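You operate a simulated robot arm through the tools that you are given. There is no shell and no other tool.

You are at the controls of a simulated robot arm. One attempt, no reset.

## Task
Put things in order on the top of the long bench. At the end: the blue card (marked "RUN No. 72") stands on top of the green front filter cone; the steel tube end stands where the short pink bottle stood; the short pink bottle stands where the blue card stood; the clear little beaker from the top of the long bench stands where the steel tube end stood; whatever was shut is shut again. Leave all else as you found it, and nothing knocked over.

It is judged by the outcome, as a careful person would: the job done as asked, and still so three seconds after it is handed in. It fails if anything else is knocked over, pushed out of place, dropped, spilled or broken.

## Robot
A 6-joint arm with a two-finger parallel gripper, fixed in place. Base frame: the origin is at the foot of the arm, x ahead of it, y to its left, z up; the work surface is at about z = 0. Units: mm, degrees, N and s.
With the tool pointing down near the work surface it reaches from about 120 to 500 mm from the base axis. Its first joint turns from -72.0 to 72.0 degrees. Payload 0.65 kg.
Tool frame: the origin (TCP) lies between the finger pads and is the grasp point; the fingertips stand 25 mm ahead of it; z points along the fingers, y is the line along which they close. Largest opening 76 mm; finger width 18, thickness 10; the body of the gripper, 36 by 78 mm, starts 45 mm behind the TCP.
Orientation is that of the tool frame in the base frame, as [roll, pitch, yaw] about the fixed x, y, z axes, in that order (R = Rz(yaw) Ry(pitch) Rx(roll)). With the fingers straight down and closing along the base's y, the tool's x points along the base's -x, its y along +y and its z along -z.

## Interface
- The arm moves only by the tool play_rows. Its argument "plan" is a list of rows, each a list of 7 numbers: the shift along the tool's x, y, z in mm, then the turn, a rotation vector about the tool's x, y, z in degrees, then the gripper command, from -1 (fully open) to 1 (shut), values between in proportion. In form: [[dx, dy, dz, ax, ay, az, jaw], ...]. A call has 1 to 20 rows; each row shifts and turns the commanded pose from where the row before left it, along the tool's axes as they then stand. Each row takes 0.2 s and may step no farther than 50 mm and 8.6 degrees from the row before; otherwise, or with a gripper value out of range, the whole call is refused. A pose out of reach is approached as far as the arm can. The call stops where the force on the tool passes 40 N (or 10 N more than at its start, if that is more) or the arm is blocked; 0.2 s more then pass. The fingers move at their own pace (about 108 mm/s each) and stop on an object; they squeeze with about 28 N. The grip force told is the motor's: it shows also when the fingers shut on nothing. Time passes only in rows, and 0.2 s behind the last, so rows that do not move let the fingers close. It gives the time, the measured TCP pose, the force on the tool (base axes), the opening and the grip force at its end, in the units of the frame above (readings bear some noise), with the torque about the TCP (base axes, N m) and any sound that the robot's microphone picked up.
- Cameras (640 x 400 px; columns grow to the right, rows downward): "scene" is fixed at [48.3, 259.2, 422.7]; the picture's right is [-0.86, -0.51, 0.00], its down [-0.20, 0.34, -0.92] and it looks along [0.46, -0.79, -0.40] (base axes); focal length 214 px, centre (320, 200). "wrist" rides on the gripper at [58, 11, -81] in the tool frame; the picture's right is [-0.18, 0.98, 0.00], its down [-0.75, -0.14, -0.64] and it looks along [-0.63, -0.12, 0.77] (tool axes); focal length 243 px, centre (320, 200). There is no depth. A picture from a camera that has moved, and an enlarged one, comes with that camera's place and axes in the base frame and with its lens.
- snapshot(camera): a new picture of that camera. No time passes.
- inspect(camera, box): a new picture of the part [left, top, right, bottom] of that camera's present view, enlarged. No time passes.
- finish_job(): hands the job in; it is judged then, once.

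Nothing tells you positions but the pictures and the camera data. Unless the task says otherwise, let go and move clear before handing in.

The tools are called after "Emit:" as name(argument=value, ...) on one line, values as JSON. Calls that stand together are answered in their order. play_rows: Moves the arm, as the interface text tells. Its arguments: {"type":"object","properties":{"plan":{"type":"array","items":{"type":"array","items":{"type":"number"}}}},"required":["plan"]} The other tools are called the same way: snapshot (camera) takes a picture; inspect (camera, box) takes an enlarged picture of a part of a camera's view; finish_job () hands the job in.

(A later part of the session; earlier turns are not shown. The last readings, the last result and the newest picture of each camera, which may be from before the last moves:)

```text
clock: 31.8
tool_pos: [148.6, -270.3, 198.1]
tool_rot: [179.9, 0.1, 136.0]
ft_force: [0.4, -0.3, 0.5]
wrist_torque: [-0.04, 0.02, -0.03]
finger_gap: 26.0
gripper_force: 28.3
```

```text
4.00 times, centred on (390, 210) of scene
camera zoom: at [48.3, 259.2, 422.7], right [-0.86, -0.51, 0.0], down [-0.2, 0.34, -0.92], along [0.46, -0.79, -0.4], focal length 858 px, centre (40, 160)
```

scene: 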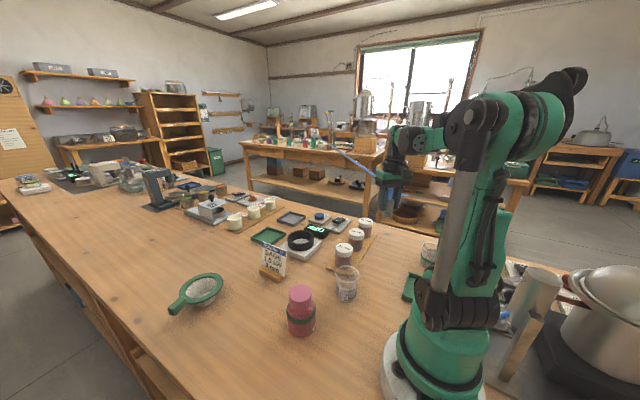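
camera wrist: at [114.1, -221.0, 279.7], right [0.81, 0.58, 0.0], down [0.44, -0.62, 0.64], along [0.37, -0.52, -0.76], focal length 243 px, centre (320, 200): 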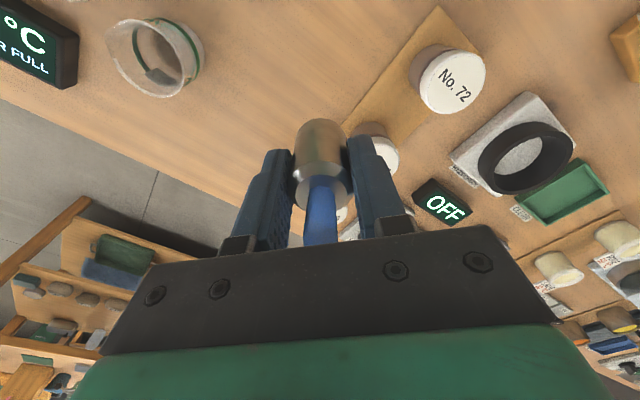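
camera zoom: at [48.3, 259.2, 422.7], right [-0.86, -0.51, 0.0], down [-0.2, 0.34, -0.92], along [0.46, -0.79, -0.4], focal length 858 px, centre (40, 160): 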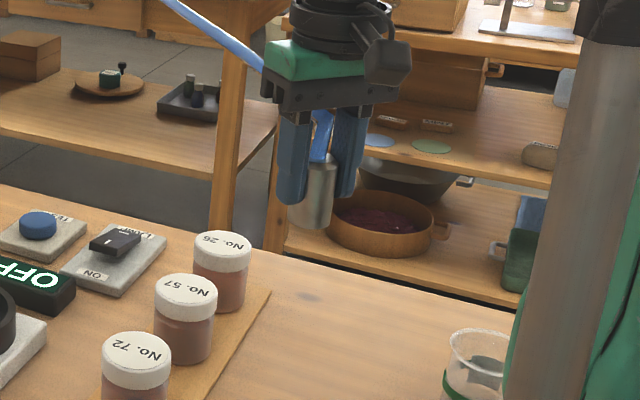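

The tube is above the old bottle spot with neighbours clear. I lower it in stages.

Emit:
play_rows(plan=[[0, 0, 30, 0, 0, 0, 1], [0, 0, 30, 0, 0, 0, 1], [0, 0, 30, 0, 0, 0, 1], [0, 0, 25, 0, 0, 0, 1], [0, 0, 15, 0, 0, 0, 1], [0, 0, 0, 0, 0, 0, 1]])

Emit:
inspect(camera="scene", box=[310, 180, 470, 280])

Emit:
snapshot(camera="wrist")

```text
clock: 33.2
tool_pos: [149.7, -269.9, 67.8]
tool_rot: [179.9, 0.1, 136.0]
ft_force: [-1.0, 0.1, -0.5]
wrist_torque: [0.03, -0.02, -0.01]
finger_gap: 25.9
gripper_force: 27.4
```

```text
4.00 times, centred on (390, 230) of scene
camera zoom: at [48.3, 259.2, 422.7], right [-0.86, -0.51, 0.0], down [-0.2, 0.34, -0.92], along [0.46, -0.79, -0.4], focal length 858 px, centre (40, 80)
```

zoom: 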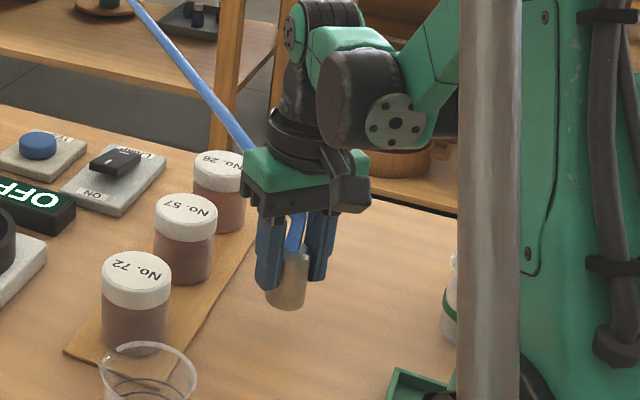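

```text
taken
camera wrist: at [115.2, -221.1, 148.7], right [0.82, 0.58, 0.0], down [0.44, -0.62, 0.64], along [0.37, -0.52, -0.76], focal length 243 px, centre (320, 200)
```

wrist: 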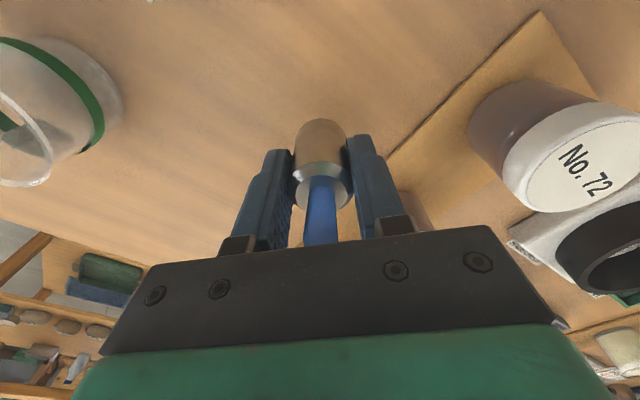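

Emit:
play_rows(plan=[[0, 0, 15, 0, 0, 0, 1], [0, 0, 8, 0, 0, 0, 1], [0, 0, 3, 0, 0, 0, 1], [0, 0, 1.5, 0, 0, 0, 1], [0, 0, 0, 0, 0, 0, 1]])

Emit:
inspect(camera="scene", box=[340, 210, 436, 270])

```text
clock: 34.4
tool_pos: [148.5, -270.6, 41.1]
tool_rot: [180.0, 0.1, 136.1]
ft_force: [1.3, 0.4, 7.9]
wrist_torque: [-0.06, -0.04, 0.01]
finger_gap: 26.1
gripper_force: 28.5
```

```text
6.67 times, centred on (388, 240) of scene
camera zoom: at [48.3, 259.2, 422.7], right [-0.86, -0.51, 0.0], down [-0.2, 0.34, -0.92], along [0.46, -0.79, -0.4], focal length 1430 px, centre (-133, -67)
```

zoom: 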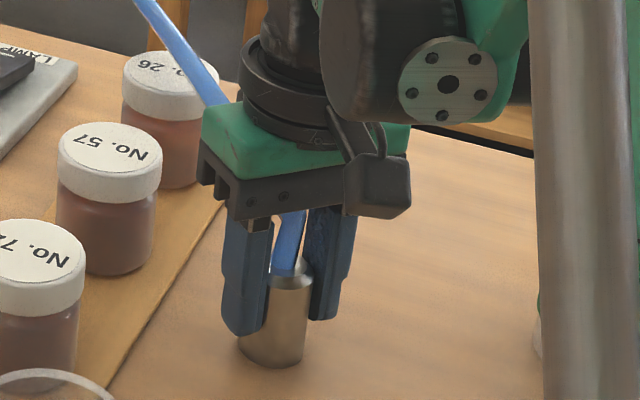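

Contact is felt (8 N), so the tube end stands on the bench. I release and rise straight up.

Emit:
play_rows(plan=[[0, 0, 0, 0, 0, 0, 0.4], [0, 0, 0, 0, 0, 0, -0.3], [0, 0, 0, 0, 0, 0, -1], [0, 0, 0, 0, 0, 0, -1], [0, 0, -10, 0, 0, 0, -1], [0, 0, -20, 0, 0, 0, -1], [0, 0, -30, 0, 0, 0, -1], [0, 0, 0, 0, 0, 0, -1]])

Emit:
inspect(camera="scene", box=[310, 170, 470, 270])

Emit:
snapshot(camera="wrist")

```text
clock: 36.2
tool_pos: [147.2, -270.6, 101.0]
tool_rot: [180.0, 0.1, 136.1]
ft_force: [0.4, 0.4, 0.0]
wrist_torque: [0.01, -0.03, 0.0]
finger_gap: 76.1
gripper_force: 0.0
```

```text
4.00 times, centred on (390, 220) of scene
camera zoom: at [48.3, 259.2, 422.7], right [-0.86, -0.51, 0.0], down [-0.2, 0.34, -0.92], along [0.46, -0.79, -0.4], focal length 858 px, centre (40, 120)
```

zoom: 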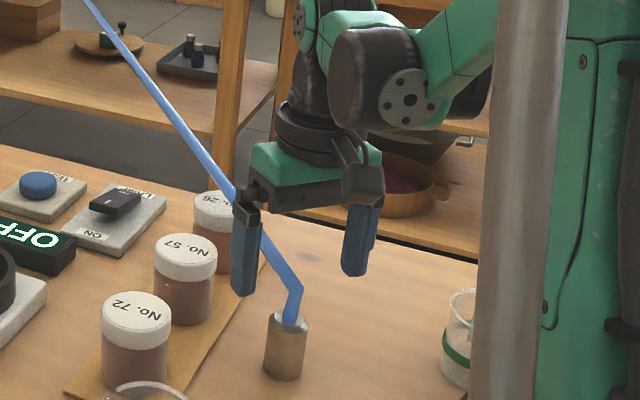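

```text
taken
camera wrist: at [113.1, -221.6, 182.7], right [0.82, 0.58, 0.0], down [0.44, -0.62, 0.64], along [0.37, -0.53, -0.76], focal length 243 px, centre (320, 200)
```

wrist: 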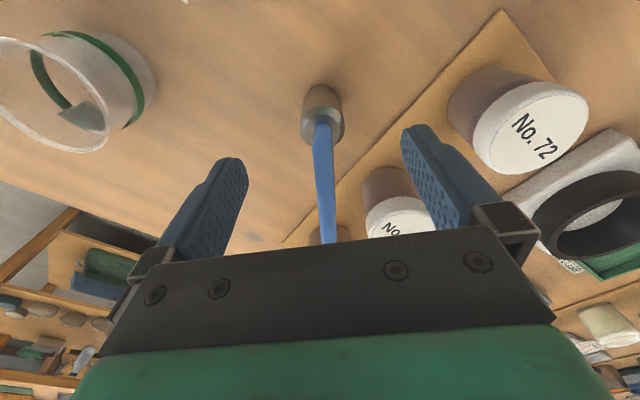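

The tube end stands in the bottle's old place. I rise and go look at the card and the cone from above.

Emit:
play_rows(plan=[[0, 0, -30, 0, 0, 0, -1], [0, 0, -30, 0, 0, 0, -1], [0, 0, -30, 0, 0, 0, -1], [0, 0, -30, 0, 0, 0, -1], [0, 0, -20, 0, 0, 0, -1], [1.8, 38.4, 0, 0, 0, 0, -1], [1.8, 38.4, 0, 0, 0, 0, -1], [1.8, 38.4, 0, 0, 0, 0, -1], [1.8, 38.4, 0, 0, 0, 0, -1], [1.8, 38.4, 0, 0, 0, 0, -1], [1.8, 38.4, 0, 0, 0, 0, -1], [1.8, 38.4, 0, 0, 0, 0, -1], [1.8, 38.4, 0, 0, 0, 0, -1], [0, 0, 0, 0, 0, 0, -1]])

Emit:
snapshot(camera="wrist")

Emit:
inspect(camera="scene", box=[230, 220, 326, 280])

Emit:
inspect(camera="scene", box=[150, 260, 246, 320])

```text
clock: 39.2
tool_pos: [351.5, -39.3, 241.5]
tool_rot: [179.9, 0.1, 136.0]
ft_force: [0.7, 0.0, 0.3]
wrist_torque: [-0.02, -0.01, 0.02]
finger_gap: 75.8
gripper_force: 0.1
```

```text
taken
camera wrist: at [317.3, 9.6, 323.0], right [0.82, 0.58, 0.0], down [0.44, -0.62, 0.64], along [0.37, -0.53, -0.76], focal length 243 px, centre (320, 200)
```

wrist: 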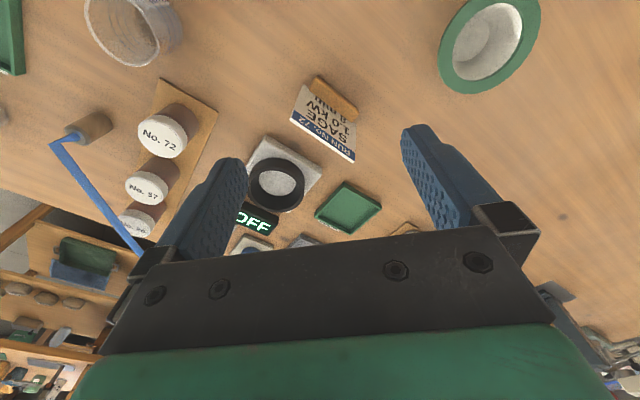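

```text
6.67 times, centred on (278, 250) of scene
camera zoom: at [48.3, 259.2, 422.7], right [-0.86, -0.51, 0.0], down [-0.2, 0.34, -0.92], along [0.46, -0.79, -0.4], focal length 1430 px, centre (600, -133)
```

zoom: 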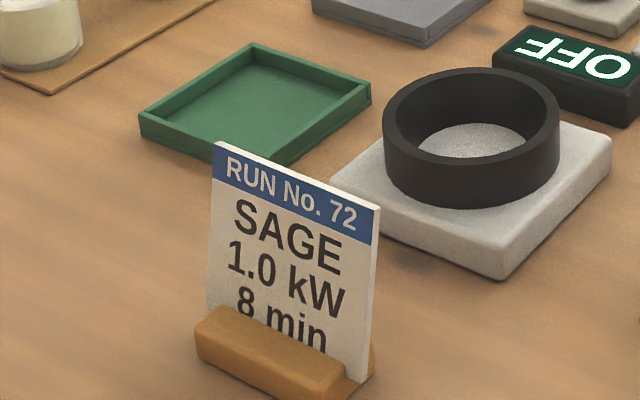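

```text
6.67 times, centred on (198, 290) of scene
camera zoom: at [48.3, 259.2, 422.7], right [-0.86, -0.51, 0.0], down [-0.2, 0.34, -0.92], along [0.46, -0.79, -0.4], focal length 1430 px, centre (1133, -400)
```

zoom: 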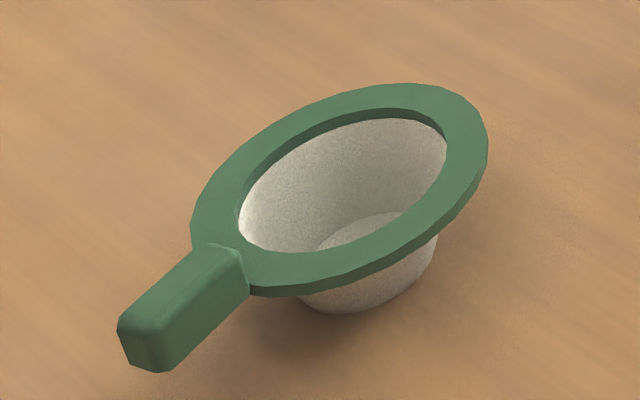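

Emit:
inspect(camera="wrist", box=[270, 60, 398, 180])

Emit:
inspect(camera="wrist", box=[420, 0, 580, 100])

```text
3.33 times, centred on (334, 120) of wrist
camera zoom: at [317.3, 9.6, 323.0], right [0.82, 0.58, 0.0], down [0.44, -0.62, 0.64], along [0.37, -0.53, -0.76], focal length 809 px, centre (273, 467)
```

zoom: 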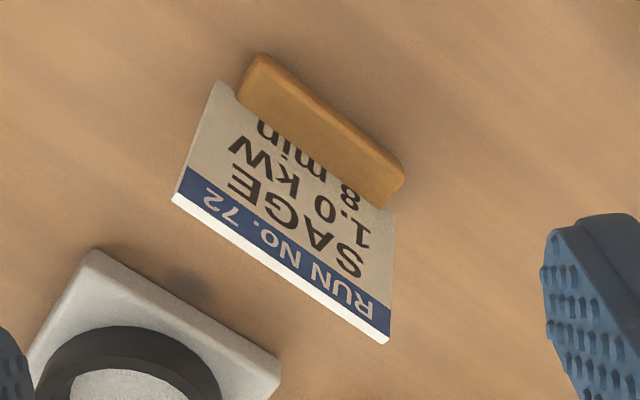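

```text
4.00 times, centred on (500, 50) of wrist
camera zoom: at [317.3, 9.6, 323.0], right [0.82, 0.58, 0.0], down [0.44, -0.62, 0.64], along [0.37, -0.53, -0.76], focal length 970 px, centre (-400, 800)
```

zoom: 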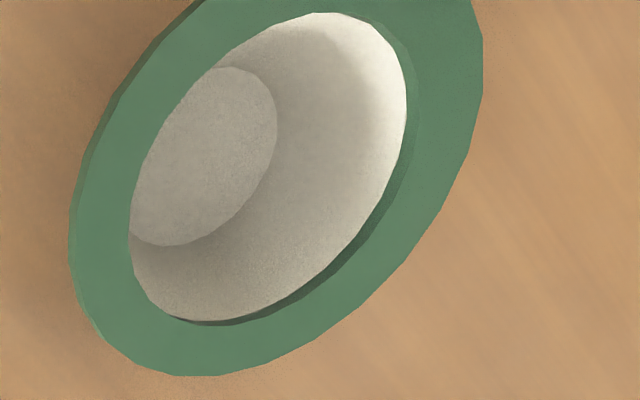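

The card leans back about 13° (top edge near y=-84 at z=86, foot near y=-66), runs along x from 347 to 431, with a wooden foot about 72 mm long. The cone's rim is centred near (473,76), top at z≈37, inner diameter ~65 and outer ~94, so the foot will bridge it. Next I take an edge-on look at the card.

Emit:
play_rows(plan=[[0, 0, 0, 0, 0, -7.33, -1], [0, 0, 0, 0, 0, -7.33, -1], [0, 0, 0, 0, 0, -7.33, -1], [0, 0, 0, 0, 0, -7.33, -1], [0, 0, 0, 0, 0, -7.33, -1], [0, 0, 0, 0, 0, -7.33, -1], [21, -36, 0, 0, 0, 0, -1], [0, 0, 30, 0, 0, 0, -1], [0, 0, 30, 0, 0, 0, -1], [0, 0, 30, 0, 0, 0, -1], [0, 0, 0, 0, 0, 0, -1]])

Emit:
snapshot(camera="wrist")

Emit:
inspect(camera="wrist", box=[240, 100, 400, 200])

```text
clock: 41.6
tool_pos: [329.4, -75.3, 150.8]
tool_rot: [-179.9, 0.1, 180.0]
ft_force: [-0.5, 0.8, -0.2]
wrist_torque: [-0.04, 0.01, -0.03]
finger_gap: 75.9
gripper_force: 0.0
```

```text
taken
camera wrist: at [271.9, -64.3, 232.4], right [0.18, 0.98, 0.0], down [0.75, -0.14, 0.64], along [0.63, -0.12, -0.76], focal length 243 px, centre (320, 200)
```

wrist: 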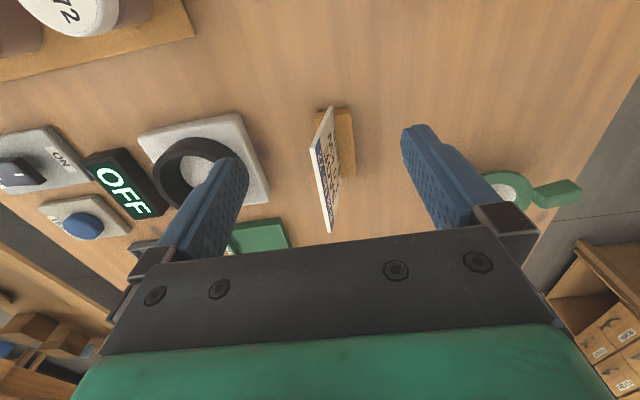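

```text
4.00 times, centred on (320, 150) of wrist
camera zoom: at [271.9, -64.3, 232.4], right [0.18, 0.98, 0.0], down [0.75, -0.14, 0.64], along [0.63, -0.12, -0.76], focal length 970 px, centre (320, 400)
```

zoom: 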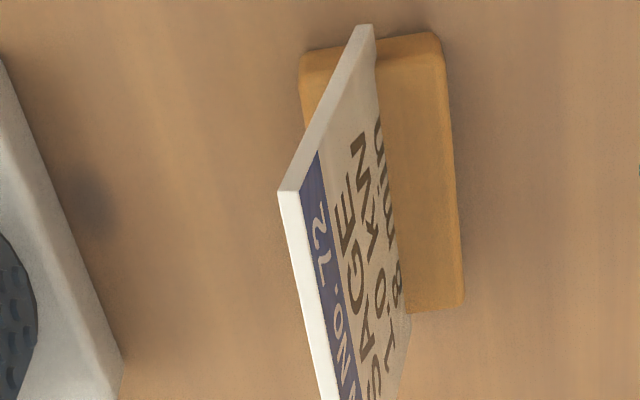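

I measure the card's lean at about 12.5°, thickness ~3.5 mm, its foot spanning x 351–425 and y -84 to -54. I'll line the tool up along the leaning card above it.

Emit:
play_rows(plan=[[-29.8, -11.8, 0, 0, 0, 0, -1], [-29.8, -11.8, 0, 0, 0, 0, -1], [0, 0, 0, -6.25, 0, 0, -1], [0, 0, 0, -6.25, 0, 0, -1], [0, 0, 0, 0, 0, 0, -1]])

Emit:
snapshot(camera="wrist")

Emit:
inspect(camera="scene", box=[210, 190, 338, 290])

```text
clock: 42.8
tool_pos: [389.9, -100.5, 151.9]
tool_rot: [167.6, 0.2, 180.0]
ft_force: [-0.3, -0.5, -0.6]
wrist_torque: [0.05, -0.03, -0.01]
finger_gap: 76.1
gripper_force: 0.1
```

```text
taken
camera wrist: at [331.6, -105.7, 233.6], right [0.18, 0.96, 0.21], down [0.75, -0.28, 0.6], along [0.63, 0.05, -0.77], focal length 243 px, centre (320, 200)
```

wrist: 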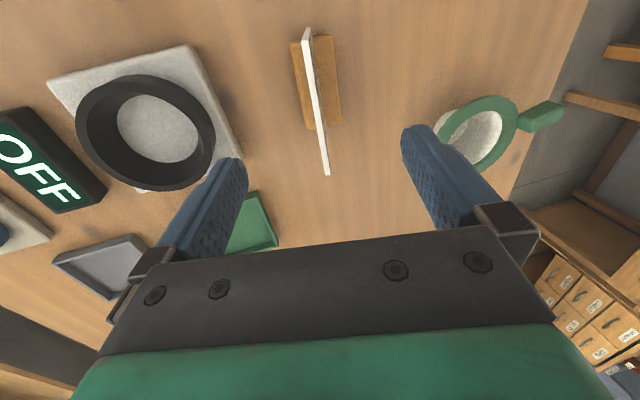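

```text
4.00 times, centred on (274, 240) of scene
camera zoom: at [48.3, 259.2, 422.7], right [-0.86, -0.51, 0.0], down [-0.2, 0.34, -0.92], along [0.46, -0.79, -0.4], focal length 858 px, centre (504, 40)
```

zoom: 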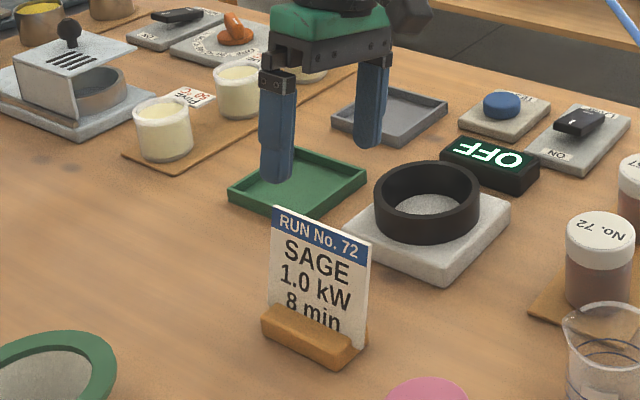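

The card appears edge-on and centred between the fingers. I descend along its plane.

Emit:
play_rows(plan=[[0, -1.3, 0, 0, 0, 0, -1], [0, 0, 25, 0, 0, 0, -1], [0, 0, 25, 0, 0, 0, -1], [0, 0, 25, 0, 0, 0, -1], [0, 0, 20, 0, 0, 0, -1], [0, 0, 9, 0, 0, 0, -1], [0, 0, 0, 0, 0, 0, -1]])

Emit:
snapshot(camera="wrist")

Emit:
inspect(camera="scene", box=[226, 220, 322, 280])

```text
clock: 44.4
tool_pos: [391.5, -78.5, 49.1]
tool_rot: [167.4, 0.1, 179.9]
ft_force: [-0.1, -0.1, -0.1]
wrist_torque: [0.03, -0.01, 0.01]
finger_gap: 75.9
gripper_force: 0.0
```

```text
taken
camera wrist: at [333.1, -84.2, 130.9], right [0.18, 0.96, 0.21], down [0.75, -0.28, 0.6], along [0.63, 0.05, -0.77], focal length 243 px, centre (320, 200)
```

wrist: 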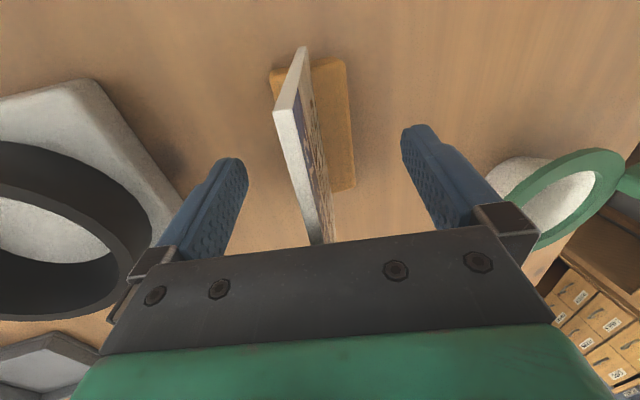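

```text
6.67 times, centred on (274, 250) of scene
camera zoom: at [48.3, 259.2, 422.7], right [-0.86, -0.51, 0.0], down [-0.2, 0.34, -0.92], along [0.46, -0.79, -0.4], focal length 1430 px, centre (627, -133)
```

zoom: 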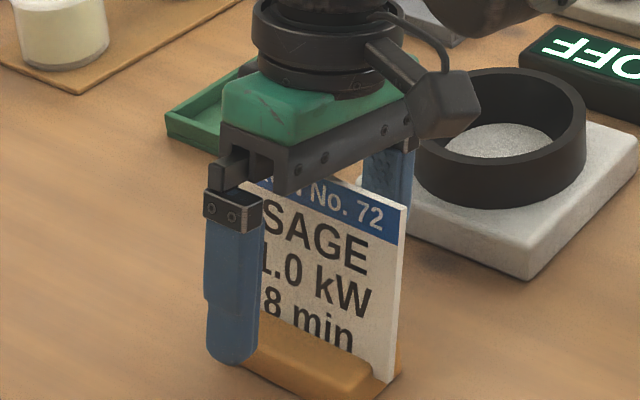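

Everything lies as expected; I recentre by 1.3 mm, then close gently on the card.

Emit:
play_rows(plan=[[0, 1.3, 0, 0, 0, 0, -1], [0, 0, 0, 0, 0, 0, 0], [0, 0, 0, 0, 0, 0, 0.6], [0, 0, 0, 0, 0, 0, 1], [0, 0, 0, 0, 0, 0, 1], [0, 0, 0, 0, 0, 0, 1]])

Emit:
snapshot(camera="wrist")

Emit:
inspect(camera="scene", box=[226, 220, 322, 280])

```text
clock: 45.8
tool_pos: [390.7, -76.2, 50.6]
tool_rot: [167.5, 0.1, -180.0]
ft_force: [0.8, 1.1, 1.5]
wrist_torque: [-0.04, 0.04, -0.03]
finger_gap: 3.7
gripper_force: 26.1
```

```text
taken
camera wrist: at [332.5, -82.7, 131.7], right [0.18, 0.96, 0.21], down [0.75, -0.28, 0.6], along [0.63, 0.05, -0.77], focal length 243 px, centre (320, 200)
```

wrist: 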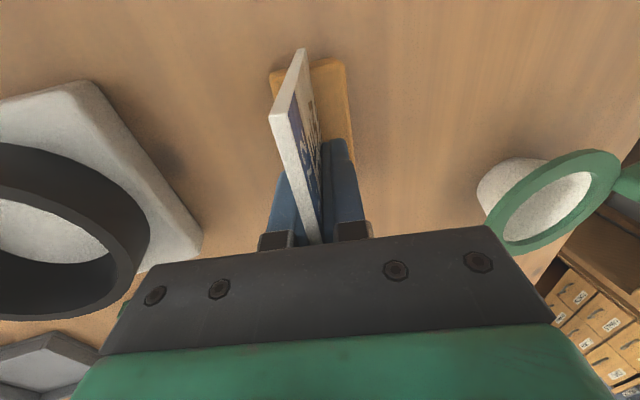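

```text
6.67 times, centred on (274, 250) of scene
camera zoom: at [48.3, 259.2, 422.7], right [-0.86, -0.51, 0.0], down [-0.2, 0.34, -0.92], along [0.46, -0.79, -0.4], focal length 1430 px, centre (627, -133)
```

zoom: 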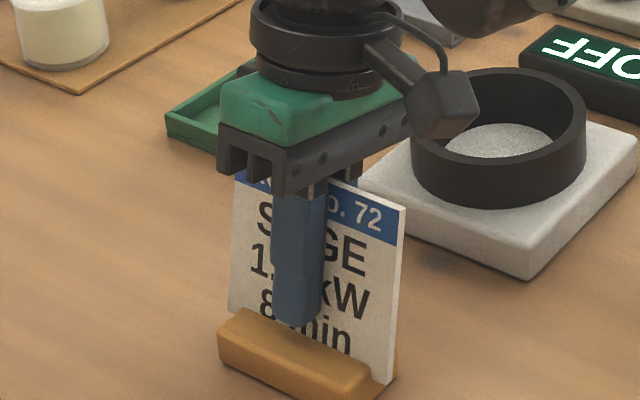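

The card is gripped (3.7 mm). I lift it 60 mm and move it partway to the cone, then re-measure the cone's rim.

Emit:
play_rows(plan=[[0, 2.2, -9.8, 0, 0, 0, 1], [0, 4.3, -19.5, 0, 0, 0, 1], [0, 6.5, -29.3, 0, 0, 0, 1], [0, 0, 0, 0, 0, 0, 1], [-10, 20.5, 4.5, 0, 0, 0, 1], [-10, 20.5, 4.5, 0, 0, 0, 1], [-10, 20.5, 4.5, 0, 0, 0, 1], [-10, 20.5, 4.5, 0, 0, 0, 1], [0, 0, 0, 0, 0, 0, 1]])

Emit:
snapshot(camera="wrist")

Emit:
snapshot(camera="scene")

```text
clock: 47.8
tool_pos: [429.8, 7.9, 109.2]
tool_rot: [167.5, 0.1, 179.9]
ft_force: [0.2, 0.6, -0.7]
wrist_torque: [0.01, 0.04, 0.0]
finger_gap: 3.3
gripper_force: 27.8
```

```text
taken
camera wrist: at [371.6, 1.4, 192.2], right [0.18, 0.96, 0.21], down [0.75, -0.28, 0.6], along [0.63, 0.05, -0.77], focal length 243 px, centre (320, 200)
```

wrist: 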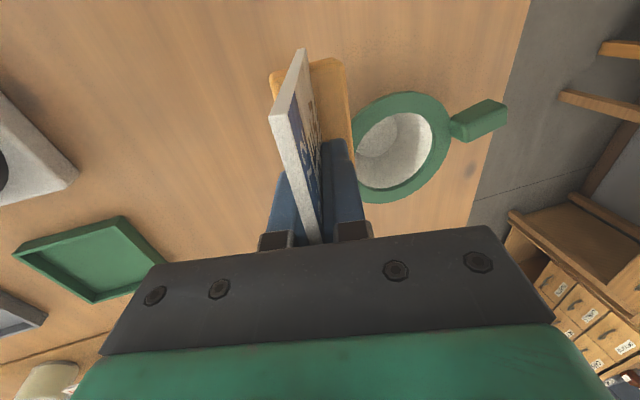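

```text
taken
```

scene: 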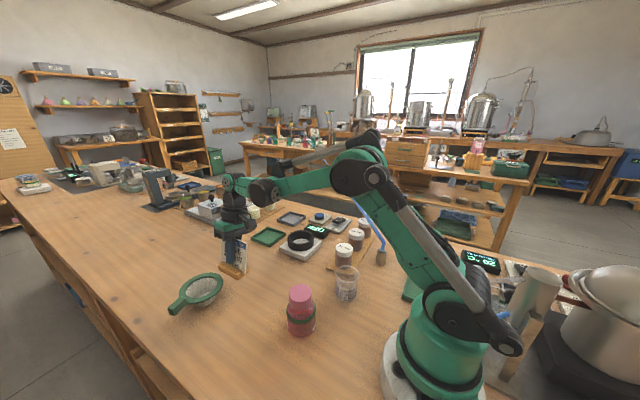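

Emit:
inspect(camera="wrist", box=[340, 80, 468, 220])

Emit:
inspect(camera="wrist", box=[240, 40, 400, 140])

```text
2.86 times, centred on (404, 150) of wrist
camera zoom: at [371.6, 1.4, 192.2], right [0.18, 0.96, 0.21], down [0.75, -0.28, 0.6], along [0.63, 0.05, -0.77], focal length 693 px, centre (80, 343)
```

zoom: 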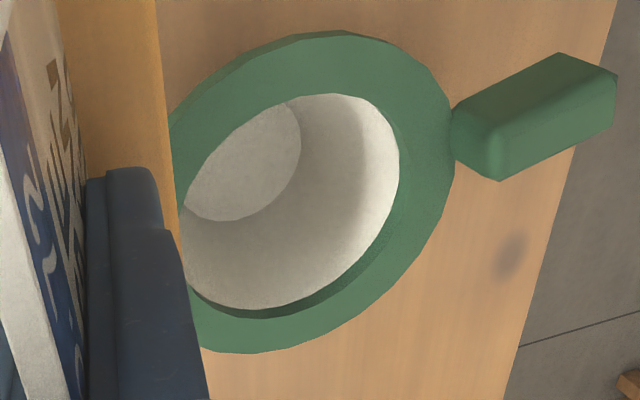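

```text
4.00 times, centred on (320, 90) of wrist
camera zoom: at [371.6, 1.4, 192.2], right [0.18, 0.96, 0.21], down [0.75, -0.28, 0.6], along [0.63, 0.05, -0.77], focal length 970 px, centre (320, 640)
```

zoom: 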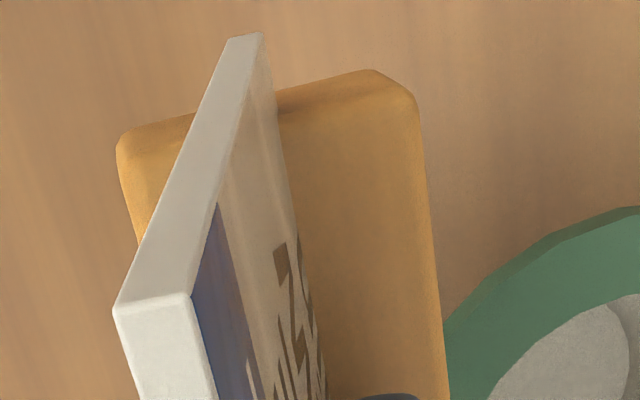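

The rim centre re-measures to about (474,76.5). I move the card over it, still about 20 mm above the rim, and check.

Emit:
play_rows(plan=[[-15.3, 19.9, 4.4, 0, 0, 0, 1], [-15.3, 19.9, 4.4, 0, 0, 0, 1], [-15.2, 19.9, 4.4, 0, 0, 0, 1], [0, 0, 0, 0, 0, 0, 1]])

Emit:
snapshot(camera="wrist")

Emit:
inspect(camera="wrist", box=[240, 40, 400, 140])

Emit:
inspect(camera="scene", box=[140, 220, 268, 320])

```text
clock: 48.8
tool_pos: [475.1, 68.2, 111.1]
tool_rot: [167.4, 0.1, 180.0]
ft_force: [0.6, 0.5, -0.8]
wrist_torque: [0.01, 0.04, -0.02]
finger_gap: 3.7
gripper_force: 27.2
```

```text
taken
camera wrist: at [417.5, 63.2, 192.5], right [0.18, 0.96, 0.21], down [0.75, -0.28, 0.6], along [0.63, 0.05, -0.77], focal length 243 px, centre (320, 200)
```

wrist: 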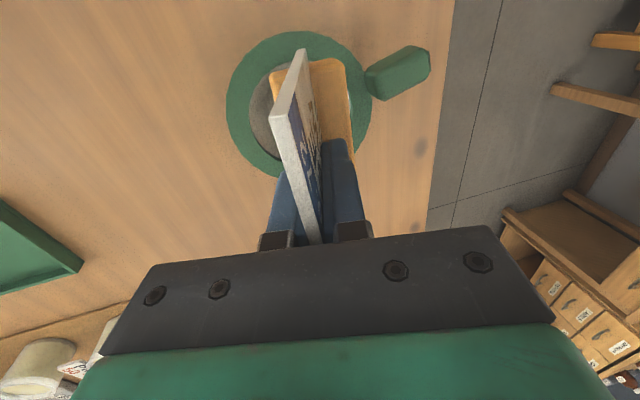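

```text
4.00 times, centred on (320, 90) of wrist
camera zoom: at [417.5, 63.2, 192.5], right [0.18, 0.96, 0.21], down [0.75, -0.28, 0.6], along [0.63, 0.05, -0.77], focal length 970 px, centre (320, 640)
```

zoom: 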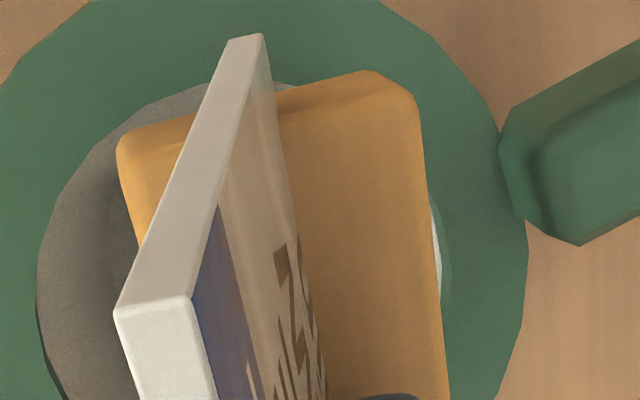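

```text
4.00 times, centred on (204, 270) of scene
camera zoom: at [48.3, 259.2, 422.7], right [-0.86, -0.51, 0.0], down [-0.2, 0.34, -0.92], along [0.46, -0.79, -0.4], focal length 858 px, centre (784, -80)
```

zoom: 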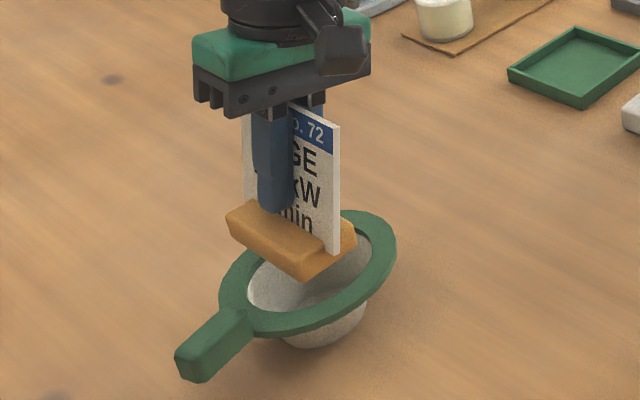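

The base is centred over the rim opening within a couple of mm. I shift 1.5 mm and lower 18 mm, then check.

Emit:
play_rows(plan=[[0, -1.5, -0.3, 0, 0, 0, 1], [0, -1.9, 8.8, 0, 0, 0, 1], [0, -1.1, 4.9, 0, 0, 0, 1], [0, -0.9, 3.9, 0, 0, 0, 1], [0, 0, 0, 0, 0, 0, 1]])

Emit:
inspect(camera="scene", box=[156, 245, 252, 305])

Emit:
snapshot(camera="wrist")

```text
clock: 50.0
tool_pos: [476.7, 66.4, 92.9]
tool_rot: [167.6, 0.1, -180.0]
ft_force: [-0.2, -0.1, -0.8]
wrist_torque: [-0.01, 0.03, 0.01]
finger_gap: 3.4
gripper_force: 26.5
```

```text
6.67 times, centred on (204, 275) of scene
camera zoom: at [48.3, 259.2, 422.7], right [-0.86, -0.51, 0.0], down [-0.2, 0.34, -0.92], along [0.46, -0.79, -0.4], focal length 1430 px, centre (1093, -300)
```

zoom: 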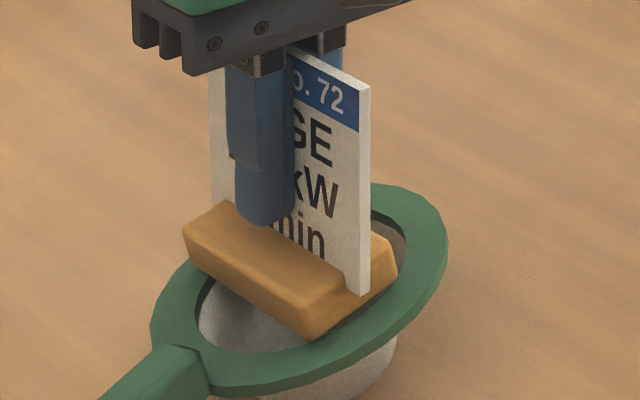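

```text
taken
camera wrist: at [418.5, 60.5, 174.0], right [0.18, 0.96, 0.21], down [0.75, -0.28, 0.6], along [0.63, 0.05, -0.77], focal length 243 px, centre (320, 200)
```

wrist: 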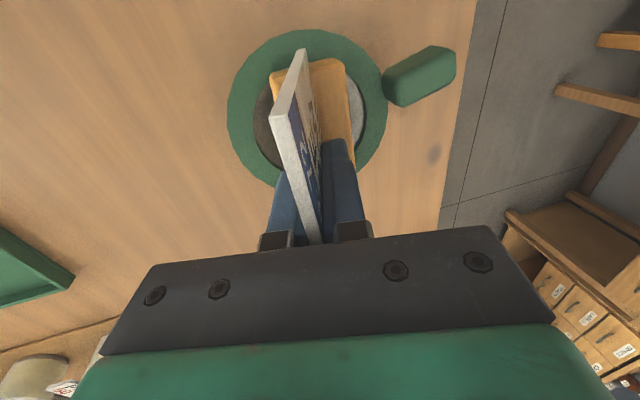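

Emit:
inspect(camera="wrist", box=[220, 20, 400, 140])

```text
3.33 times, centred on (310, 80) of wrist
camera zoom: at [418.5, 60.5, 174.0], right [0.18, 0.96, 0.21], down [0.75, -0.28, 0.6], along [0.63, 0.05, -0.77], focal length 809 px, centre (353, 600)
```

zoom: 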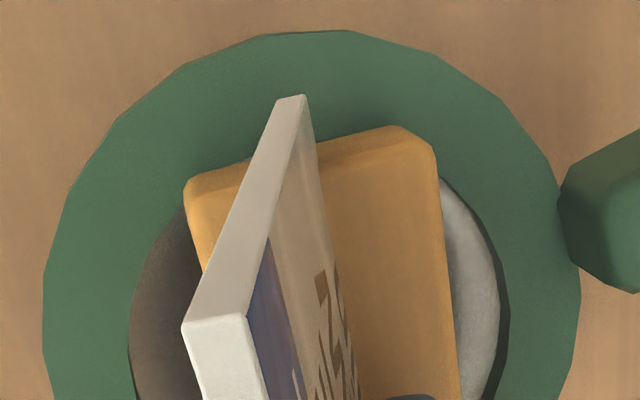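

The foot is centred over the ring within about 1–2 mm. I lower the last few mm in small steps, watching the force.

Emit:
play_rows(plan=[[0, -0.45, 1.95, 0, 0, 0, 1], [0, 0, 0, 0, 0, 0, 1]])

Emit:
play_rows(plan=[[0, -0.22, 0.98, 0, 0, 0, 1], [0, 0, 0, 0, 0, 0, 1]])

Emit:
inspect(camera="scene", box=[156, 245, 252, 305])

```text
clock: 50.6
tool_pos: [477.0, 66.7, 91.4]
tool_rot: [167.5, 0.1, 180.0]
ft_force: [0.5, -1.2, 7.8]
wrist_torque: [-0.06, 0.0, -0.01]
finger_gap: 3.4
gripper_force: 27.1
```

```text
clock: 51.2
tool_pos: [477.1, 66.1, 88.8]
tool_rot: [167.5, 0.1, -179.9]
ft_force: [0.2, 0.4, 23.1]
wrist_torque: [0.13, -0.01, -0.03]
finger_gap: 3.8
gripper_force: 27.3
```

```text
6.67 times, centred on (204, 275) of scene
camera zoom: at [48.2, 259.2, 422.7], right [-0.86, -0.51, 0.0], down [-0.2, 0.34, -0.92], along [0.46, -0.79, -0.4], focal length 1430 px, centre (1093, -300)
```

zoom: 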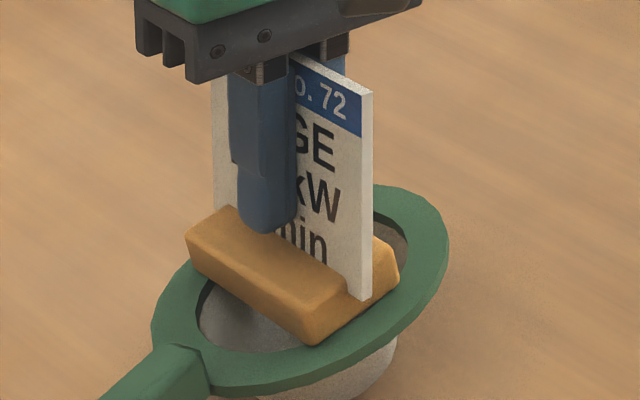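

The card's foot has made contact with the rim (23 N). I ease back 1 mm, then open slowly.

Emit:
play_rows(plan=[[0, 0.2, -0.9, 0, 0, 0, 1], [0, 0, 0, 0, 0, 0, 1]])

Emit:
play_rows(plan=[[0, 0, 0, 0, 0, 0, 0.85], [0, 0, 0, 0, 0, 0, 0.6], [0, 0, 0, 0, 0, 0, 0.2], [0, 0, 0, 0, 0, 0, -0.5], [0, 0, 0, 0, 0, 0, -0.5]])

Emit:
inspect(camera="scene", box=[156, 245, 252, 305])

Emit:
snapshot(camera="wrist")

```text
clock: 51.8
tool_pos: [476.8, 67.4, 90.8]
tool_rot: [167.6, 0.0, 180.0]
ft_force: [0.2, 1.0, 0.6]
wrist_torque: [0.01, -0.05, 0.01]
finger_gap: 3.6
gripper_force: 27.5
```

```text
clock: 53.0
tool_pos: [476.1, 65.8, 90.5]
tool_rot: [167.5, 0.1, -180.0]
ft_force: [0.0, -0.3, 0.5]
wrist_torque: [0.02, 0.02, 0.0]
finger_gap: 56.9
gripper_force: 0.0
```

```text
6.67 times, centred on (204, 275) of scene
camera zoom: at [48.3, 259.2, 422.7], right [-0.86, -0.51, 0.0], down [-0.2, 0.34, -0.92], along [0.46, -0.79, -0.4], focal length 1430 px, centre (1093, -300)
```

zoom: 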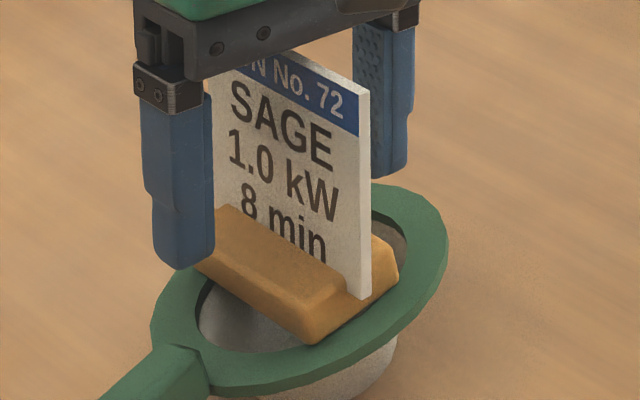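

```text
taken
camera wrist: at [418.2, 60.5, 172.2], right [0.18, 0.96, 0.21], down [0.75, -0.28, 0.6], along [0.63, 0.05, -0.77], focal length 243 px, centre (320, 200)
```

wrist: 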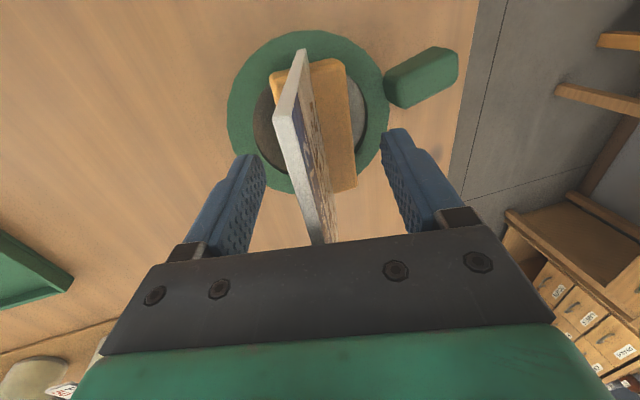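

The card stands on the cone by itself. I back out along the card's plane, drawing toward the base as I rise to stay within reach.

Emit:
play_rows(plan=[[3, 0, -6, 0, 0, 0, -0.5], [10, 0, -12, 0, 0, 0, -0.5], [10, 0, -12, 0, 0, 0, -0.5], [12, 0, -15, 0, 0, 0, -0.5], [12, 0, -20, 0, 0, 0, -0.5], [15, 0, -20, 0, 0, 0, -0.5], [20, 0, -20, 0, 0, 0, -1], [0, 0, 0, 0, 0, 0, -1]])

Emit:
snapshot(camera="scene")

Emit:
snapshot(camera="wrist")

```text
clock: 54.8
tool_pos: [392.9, 41.9, 193.7]
tool_rot: [167.4, 0.1, 180.0]
ft_force: [0.1, -0.5, -0.2]
wrist_torque: [0.0, 0.0, 0.01]
finger_gap: 75.8
gripper_force: 0.0
```

```text
taken
```

scene: 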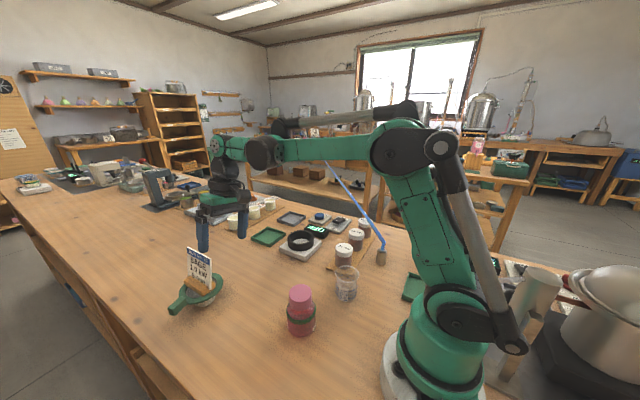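

```text
taken
camera wrist: at [335.0, 36.4, 275.5], right [0.18, 0.96, 0.21], down [0.75, -0.28, 0.6], along [0.63, 0.05, -0.77], focal length 243 px, centre (320, 200)
```

wrist: 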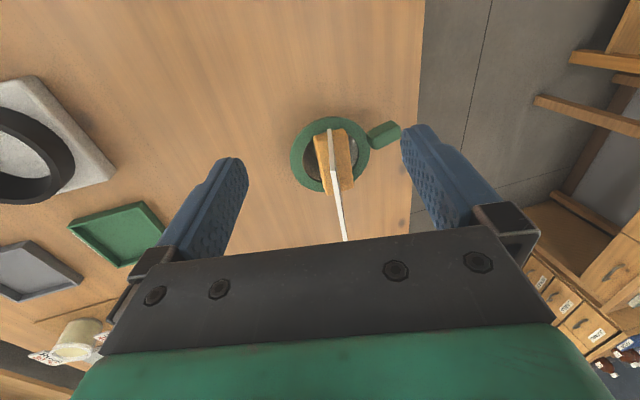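

The card is standing well on the cone. Next I level the tool and go back over the pink bottle at (235,13).

Emit:
play_rows(plan=[[0, 0, 0, 6.25, 0, 0, -1], [0, 0, 0, 6.25, 0, 0, -1], [39.5, -7.1, 0, 0, 0, 0, -1], [39.5, -7.1, 0, 0, 0, 0, -1], [39.5, -7.1, 0, 0, 0, 0, -1], [39.5, -7.1, 0, 0, 0, 0, -1], [0, 0, 30, 0, 0, 0, -1], [0, 0, 20, 0, 0, 0, -1], [0, 0, 0, 0, 0, 0, -1]])

Emit:
snapshot(camera="wrist")

Emit:
inspect(camera="wrist", box=[240, 60, 400, 160])

Emit:
inspect(camera="scene", box=[240, 250, 368, 350])

```text
clock: 56.8
tool_pos: [234.9, 15.9, 143.4]
tool_rot: [-180.0, 0.1, 180.0]
ft_force: [-0.2, -0.5, 0.7]
wrist_torque: [0.04, 0.02, -0.04]
finger_gap: 75.9
gripper_force: 0.0
```

```text
taken
camera wrist: at [177.2, 26.8, 223.1], right [0.18, 0.98, 0.0], down [0.75, -0.14, 0.64], along [0.63, -0.12, -0.76], focal length 243 px, centre (320, 200)
```

wrist: 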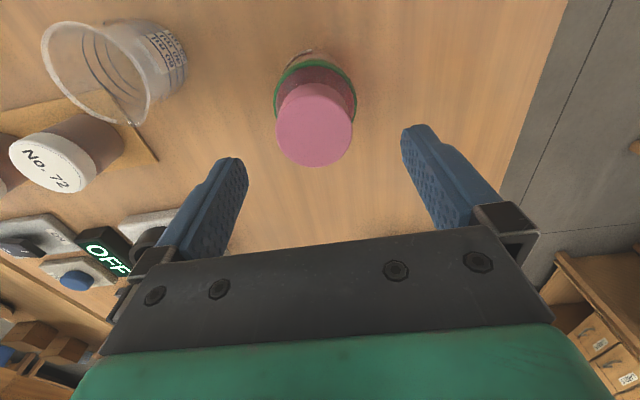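

```text
4.00 times, centred on (320, 110) of wrist
camera zoom: at [177.2, 26.8, 223.1], right [0.18, 0.98, 0.0], down [0.75, -0.14, 0.64], along [0.63, -0.12, -0.76], focal length 970 px, centre (320, 560)
```

zoom: 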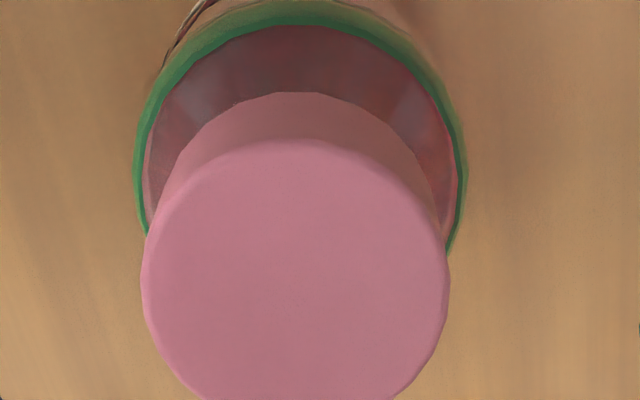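

```text
4.00 times, centred on (304, 300) of scene
camera zoom: at [48.3, 259.2, 422.7], right [-0.86, -0.51, 0.0], down [-0.2, 0.34, -0.92], along [0.46, -0.79, -0.4], focal length 858 px, centre (384, -200)
```

zoom: 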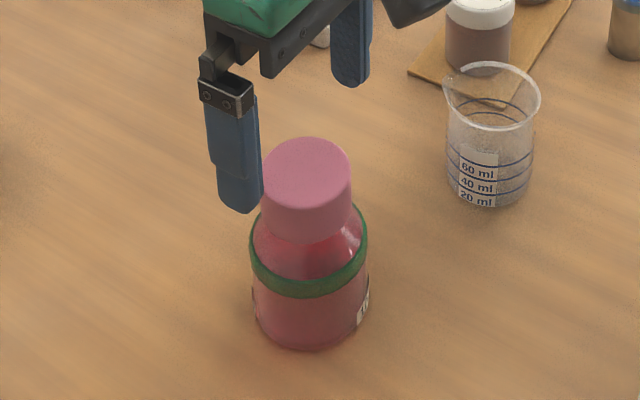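

The bottle is at about (233,12.7). I correct the centring and descend around it.

Emit:
play_rows(plan=[[2.1, -3.2, 0, 0, 0, 0, -1], [0, 0, 25, 0, 0, 0, -1], [0, 0, 25, 0, 0, 0, -1], [0, 0, 20, 0, 0, 0, -1], [0, 0, 15, 0, 0, 0, -1], [0, 0, 0, 0, 0, 0, -1]])

Emit:
snapshot(camera="wrist")

Emit:
inspect(camera="scene", box=[240, 250, 368, 350])

```text
clock: 58.2
tool_pos: [233.4, 13.1, 57.6]
tool_rot: [-179.9, 0.1, 180.0]
ft_force: [0.1, 0.7, 0.2]
wrist_torque: [0.02, -0.01, 0.0]
finger_gap: 75.9
gripper_force: 0.1
```

```text
taken
camera wrist: at [176.1, 24.1, 139.0], right [0.18, 0.98, 0.0], down [0.75, -0.14, 0.64], along [0.63, -0.12, -0.76], focal length 243 px, centre (320, 200)
```

wrist: 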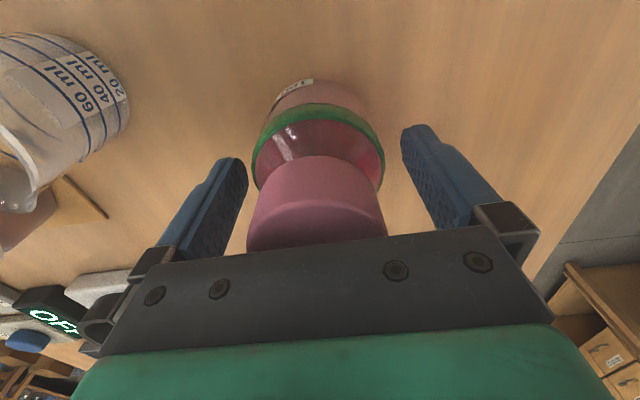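

```text
4.00 times, centred on (304, 300) of scene
camera zoom: at [48.3, 259.2, 422.7], right [-0.86, -0.51, 0.0], down [-0.2, 0.34, -0.92], along [0.46, -0.79, -0.4], focal length 858 px, centre (384, -200)
```

zoom: 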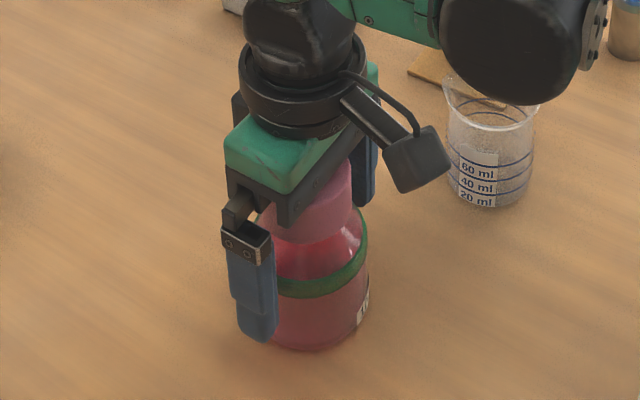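

Emit:
play_rows(plan=[[0, 0, 6.5, 0, 0, 0, -1], [0, 0, 0, 0, 0, 0, -1], [0, 0, 0, 0, 0, 0, 0], [0, 0, 0, 0, 0, 0, 1], [0, 0, 0, 0, 0, 0, 1], [0, 0, 0, 0, 0, 0, 1]])

Emit:
inspect(camera="scene", box=[240, 250, 368, 350])

```text
clock: 59.6
tool_pos: [234.6, 12.2, 51.0]
tool_rot: [180.0, 0.0, -180.0]
ft_force: [0.8, -0.4, 0.1]
wrist_torque: [-0.01, -0.03, 0.03]
finger_gap: 58.1
gripper_force: 28.3
```

```text
4.00 times, centred on (304, 300) of scene
camera zoom: at [48.3, 259.2, 422.7], right [-0.86, -0.51, 0.0], down [-0.2, 0.34, -0.92], along [0.46, -0.79, -0.4], focal length 858 px, centre (384, -200)
```

zoom: 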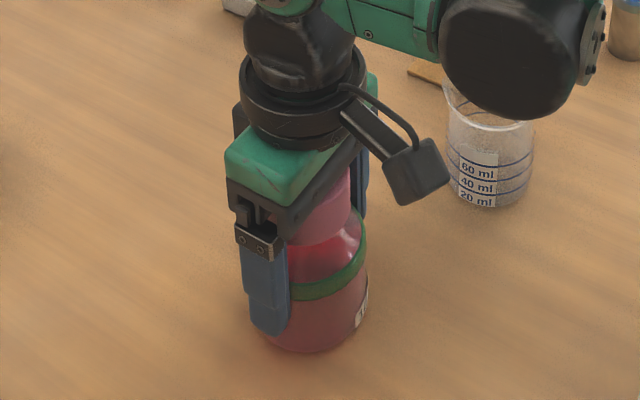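

The bottle is gripped. I lift it and carry it to the card's old place at (388,-68.5).

Emit:
play_rows(plan=[[0, 0, -10, 0, 0, 0, 1], [0, 0, -25, 0, 0, 0, 1], [0, 0, -25, 0, 0, 0, 1], [-30.9, -16.2, 0, 0, 0, 0, 1], [-30.9, -16.2, 0, 0, 0, 0, 1], [-30.9, -16.2, 0, 0, 0, 0, 1], [-30.9, -16.2, 0, 0, 0, 0, 1], [-30.9, -16.4, 0, 0, 0, 0, 1], [0, 0, 0, 0, 0, 0, 1]])

Emit:
snapshot(camera="scene")

Emit:
snapshot(camera="wrist")

```text
clock: 61.6
tool_pos: [389.6, -68.2, 111.7]
tool_rot: [180.0, 0.0, -179.9]
ft_force: [0.3, -0.1, -0.9]
wrist_torque: [-0.02, 0.02, -0.01]
finger_gap: 58.4
gripper_force: 28.3
```

```text
taken
```

scene: 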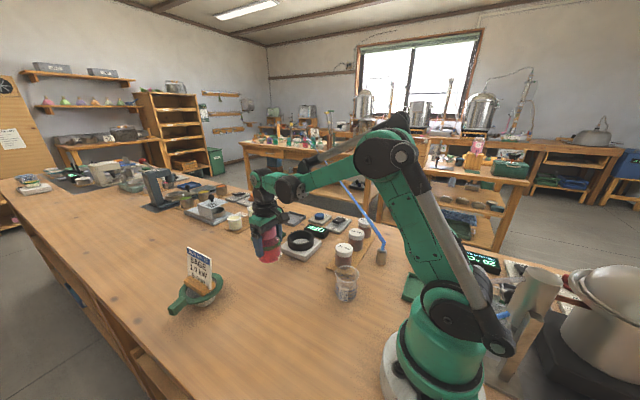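

```text
taken
camera wrist: at [331.0, -57.2, 192.7], right [0.18, 0.98, 0.0], down [0.75, -0.14, 0.64], along [0.63, -0.12, -0.76], focal length 243 px, centre (320, 200)
```

wrist: 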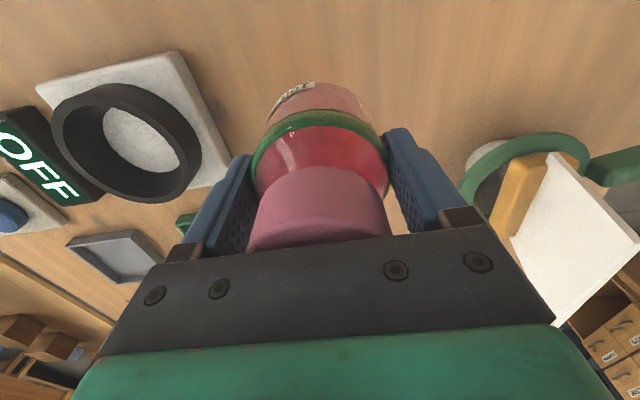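

The way is clear. I lower the bottle the last 60 mm and check for contact.

Emit:
play_rows(plan=[[0, 0, 20, 0, 0, 0, 1], [0, 0, 20, 0, 0, 0, 1], [0, 0, 14, 0, 0, 0, 1], [0, 0, 4, 0, 0, 0, 1], [0, 0, 1.5, 0, 0, 0, 1], [0, 0, 0, 0, 0, 0, 1]])

Emit:
inspect(camera="scene", box=[210, 200, 338, 300])

```text
clock: 63.0
tool_pos: [389.6, -68.3, 51.7]
tool_rot: [180.0, 0.1, -180.0]
ft_force: [-0.4, 0.1, -0.4]
wrist_torque: [0.0, -0.02, 0.02]
finger_gap: 58.2
gripper_force: 28.3
```

```text
4.00 times, centred on (274, 250) of scene
camera zoom: at [48.3, 259.2, 422.7], right [-0.86, -0.51, 0.0], down [-0.2, 0.34, -0.92], along [0.46, -0.79, -0.4], focal length 858 px, centre (504, 0)
```

zoom: 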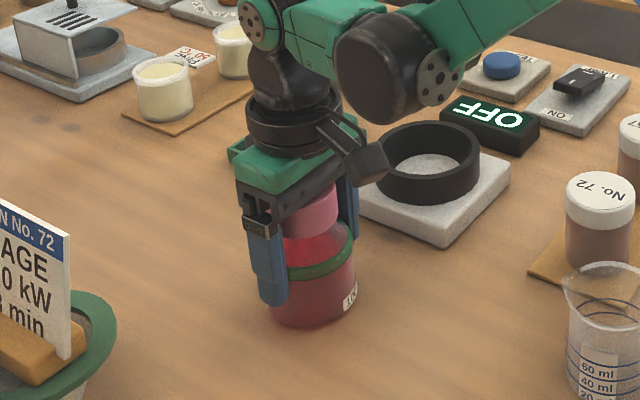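

Emit:
play_rows(plan=[[0, 0, 0.7, 0, 0, 0, 1], [0, 0, 0, 0, 0, 0, 1]])

```text
clock: 63.6
tool_pos: [389.1, -68.7, 51.0]
tool_rot: [-179.9, 0.1, -179.9]
ft_force: [0.3, -1.1, 1.7]
wrist_torque: [0.04, -0.02, 0.0]
finger_gap: 58.1
gripper_force: 28.4
```

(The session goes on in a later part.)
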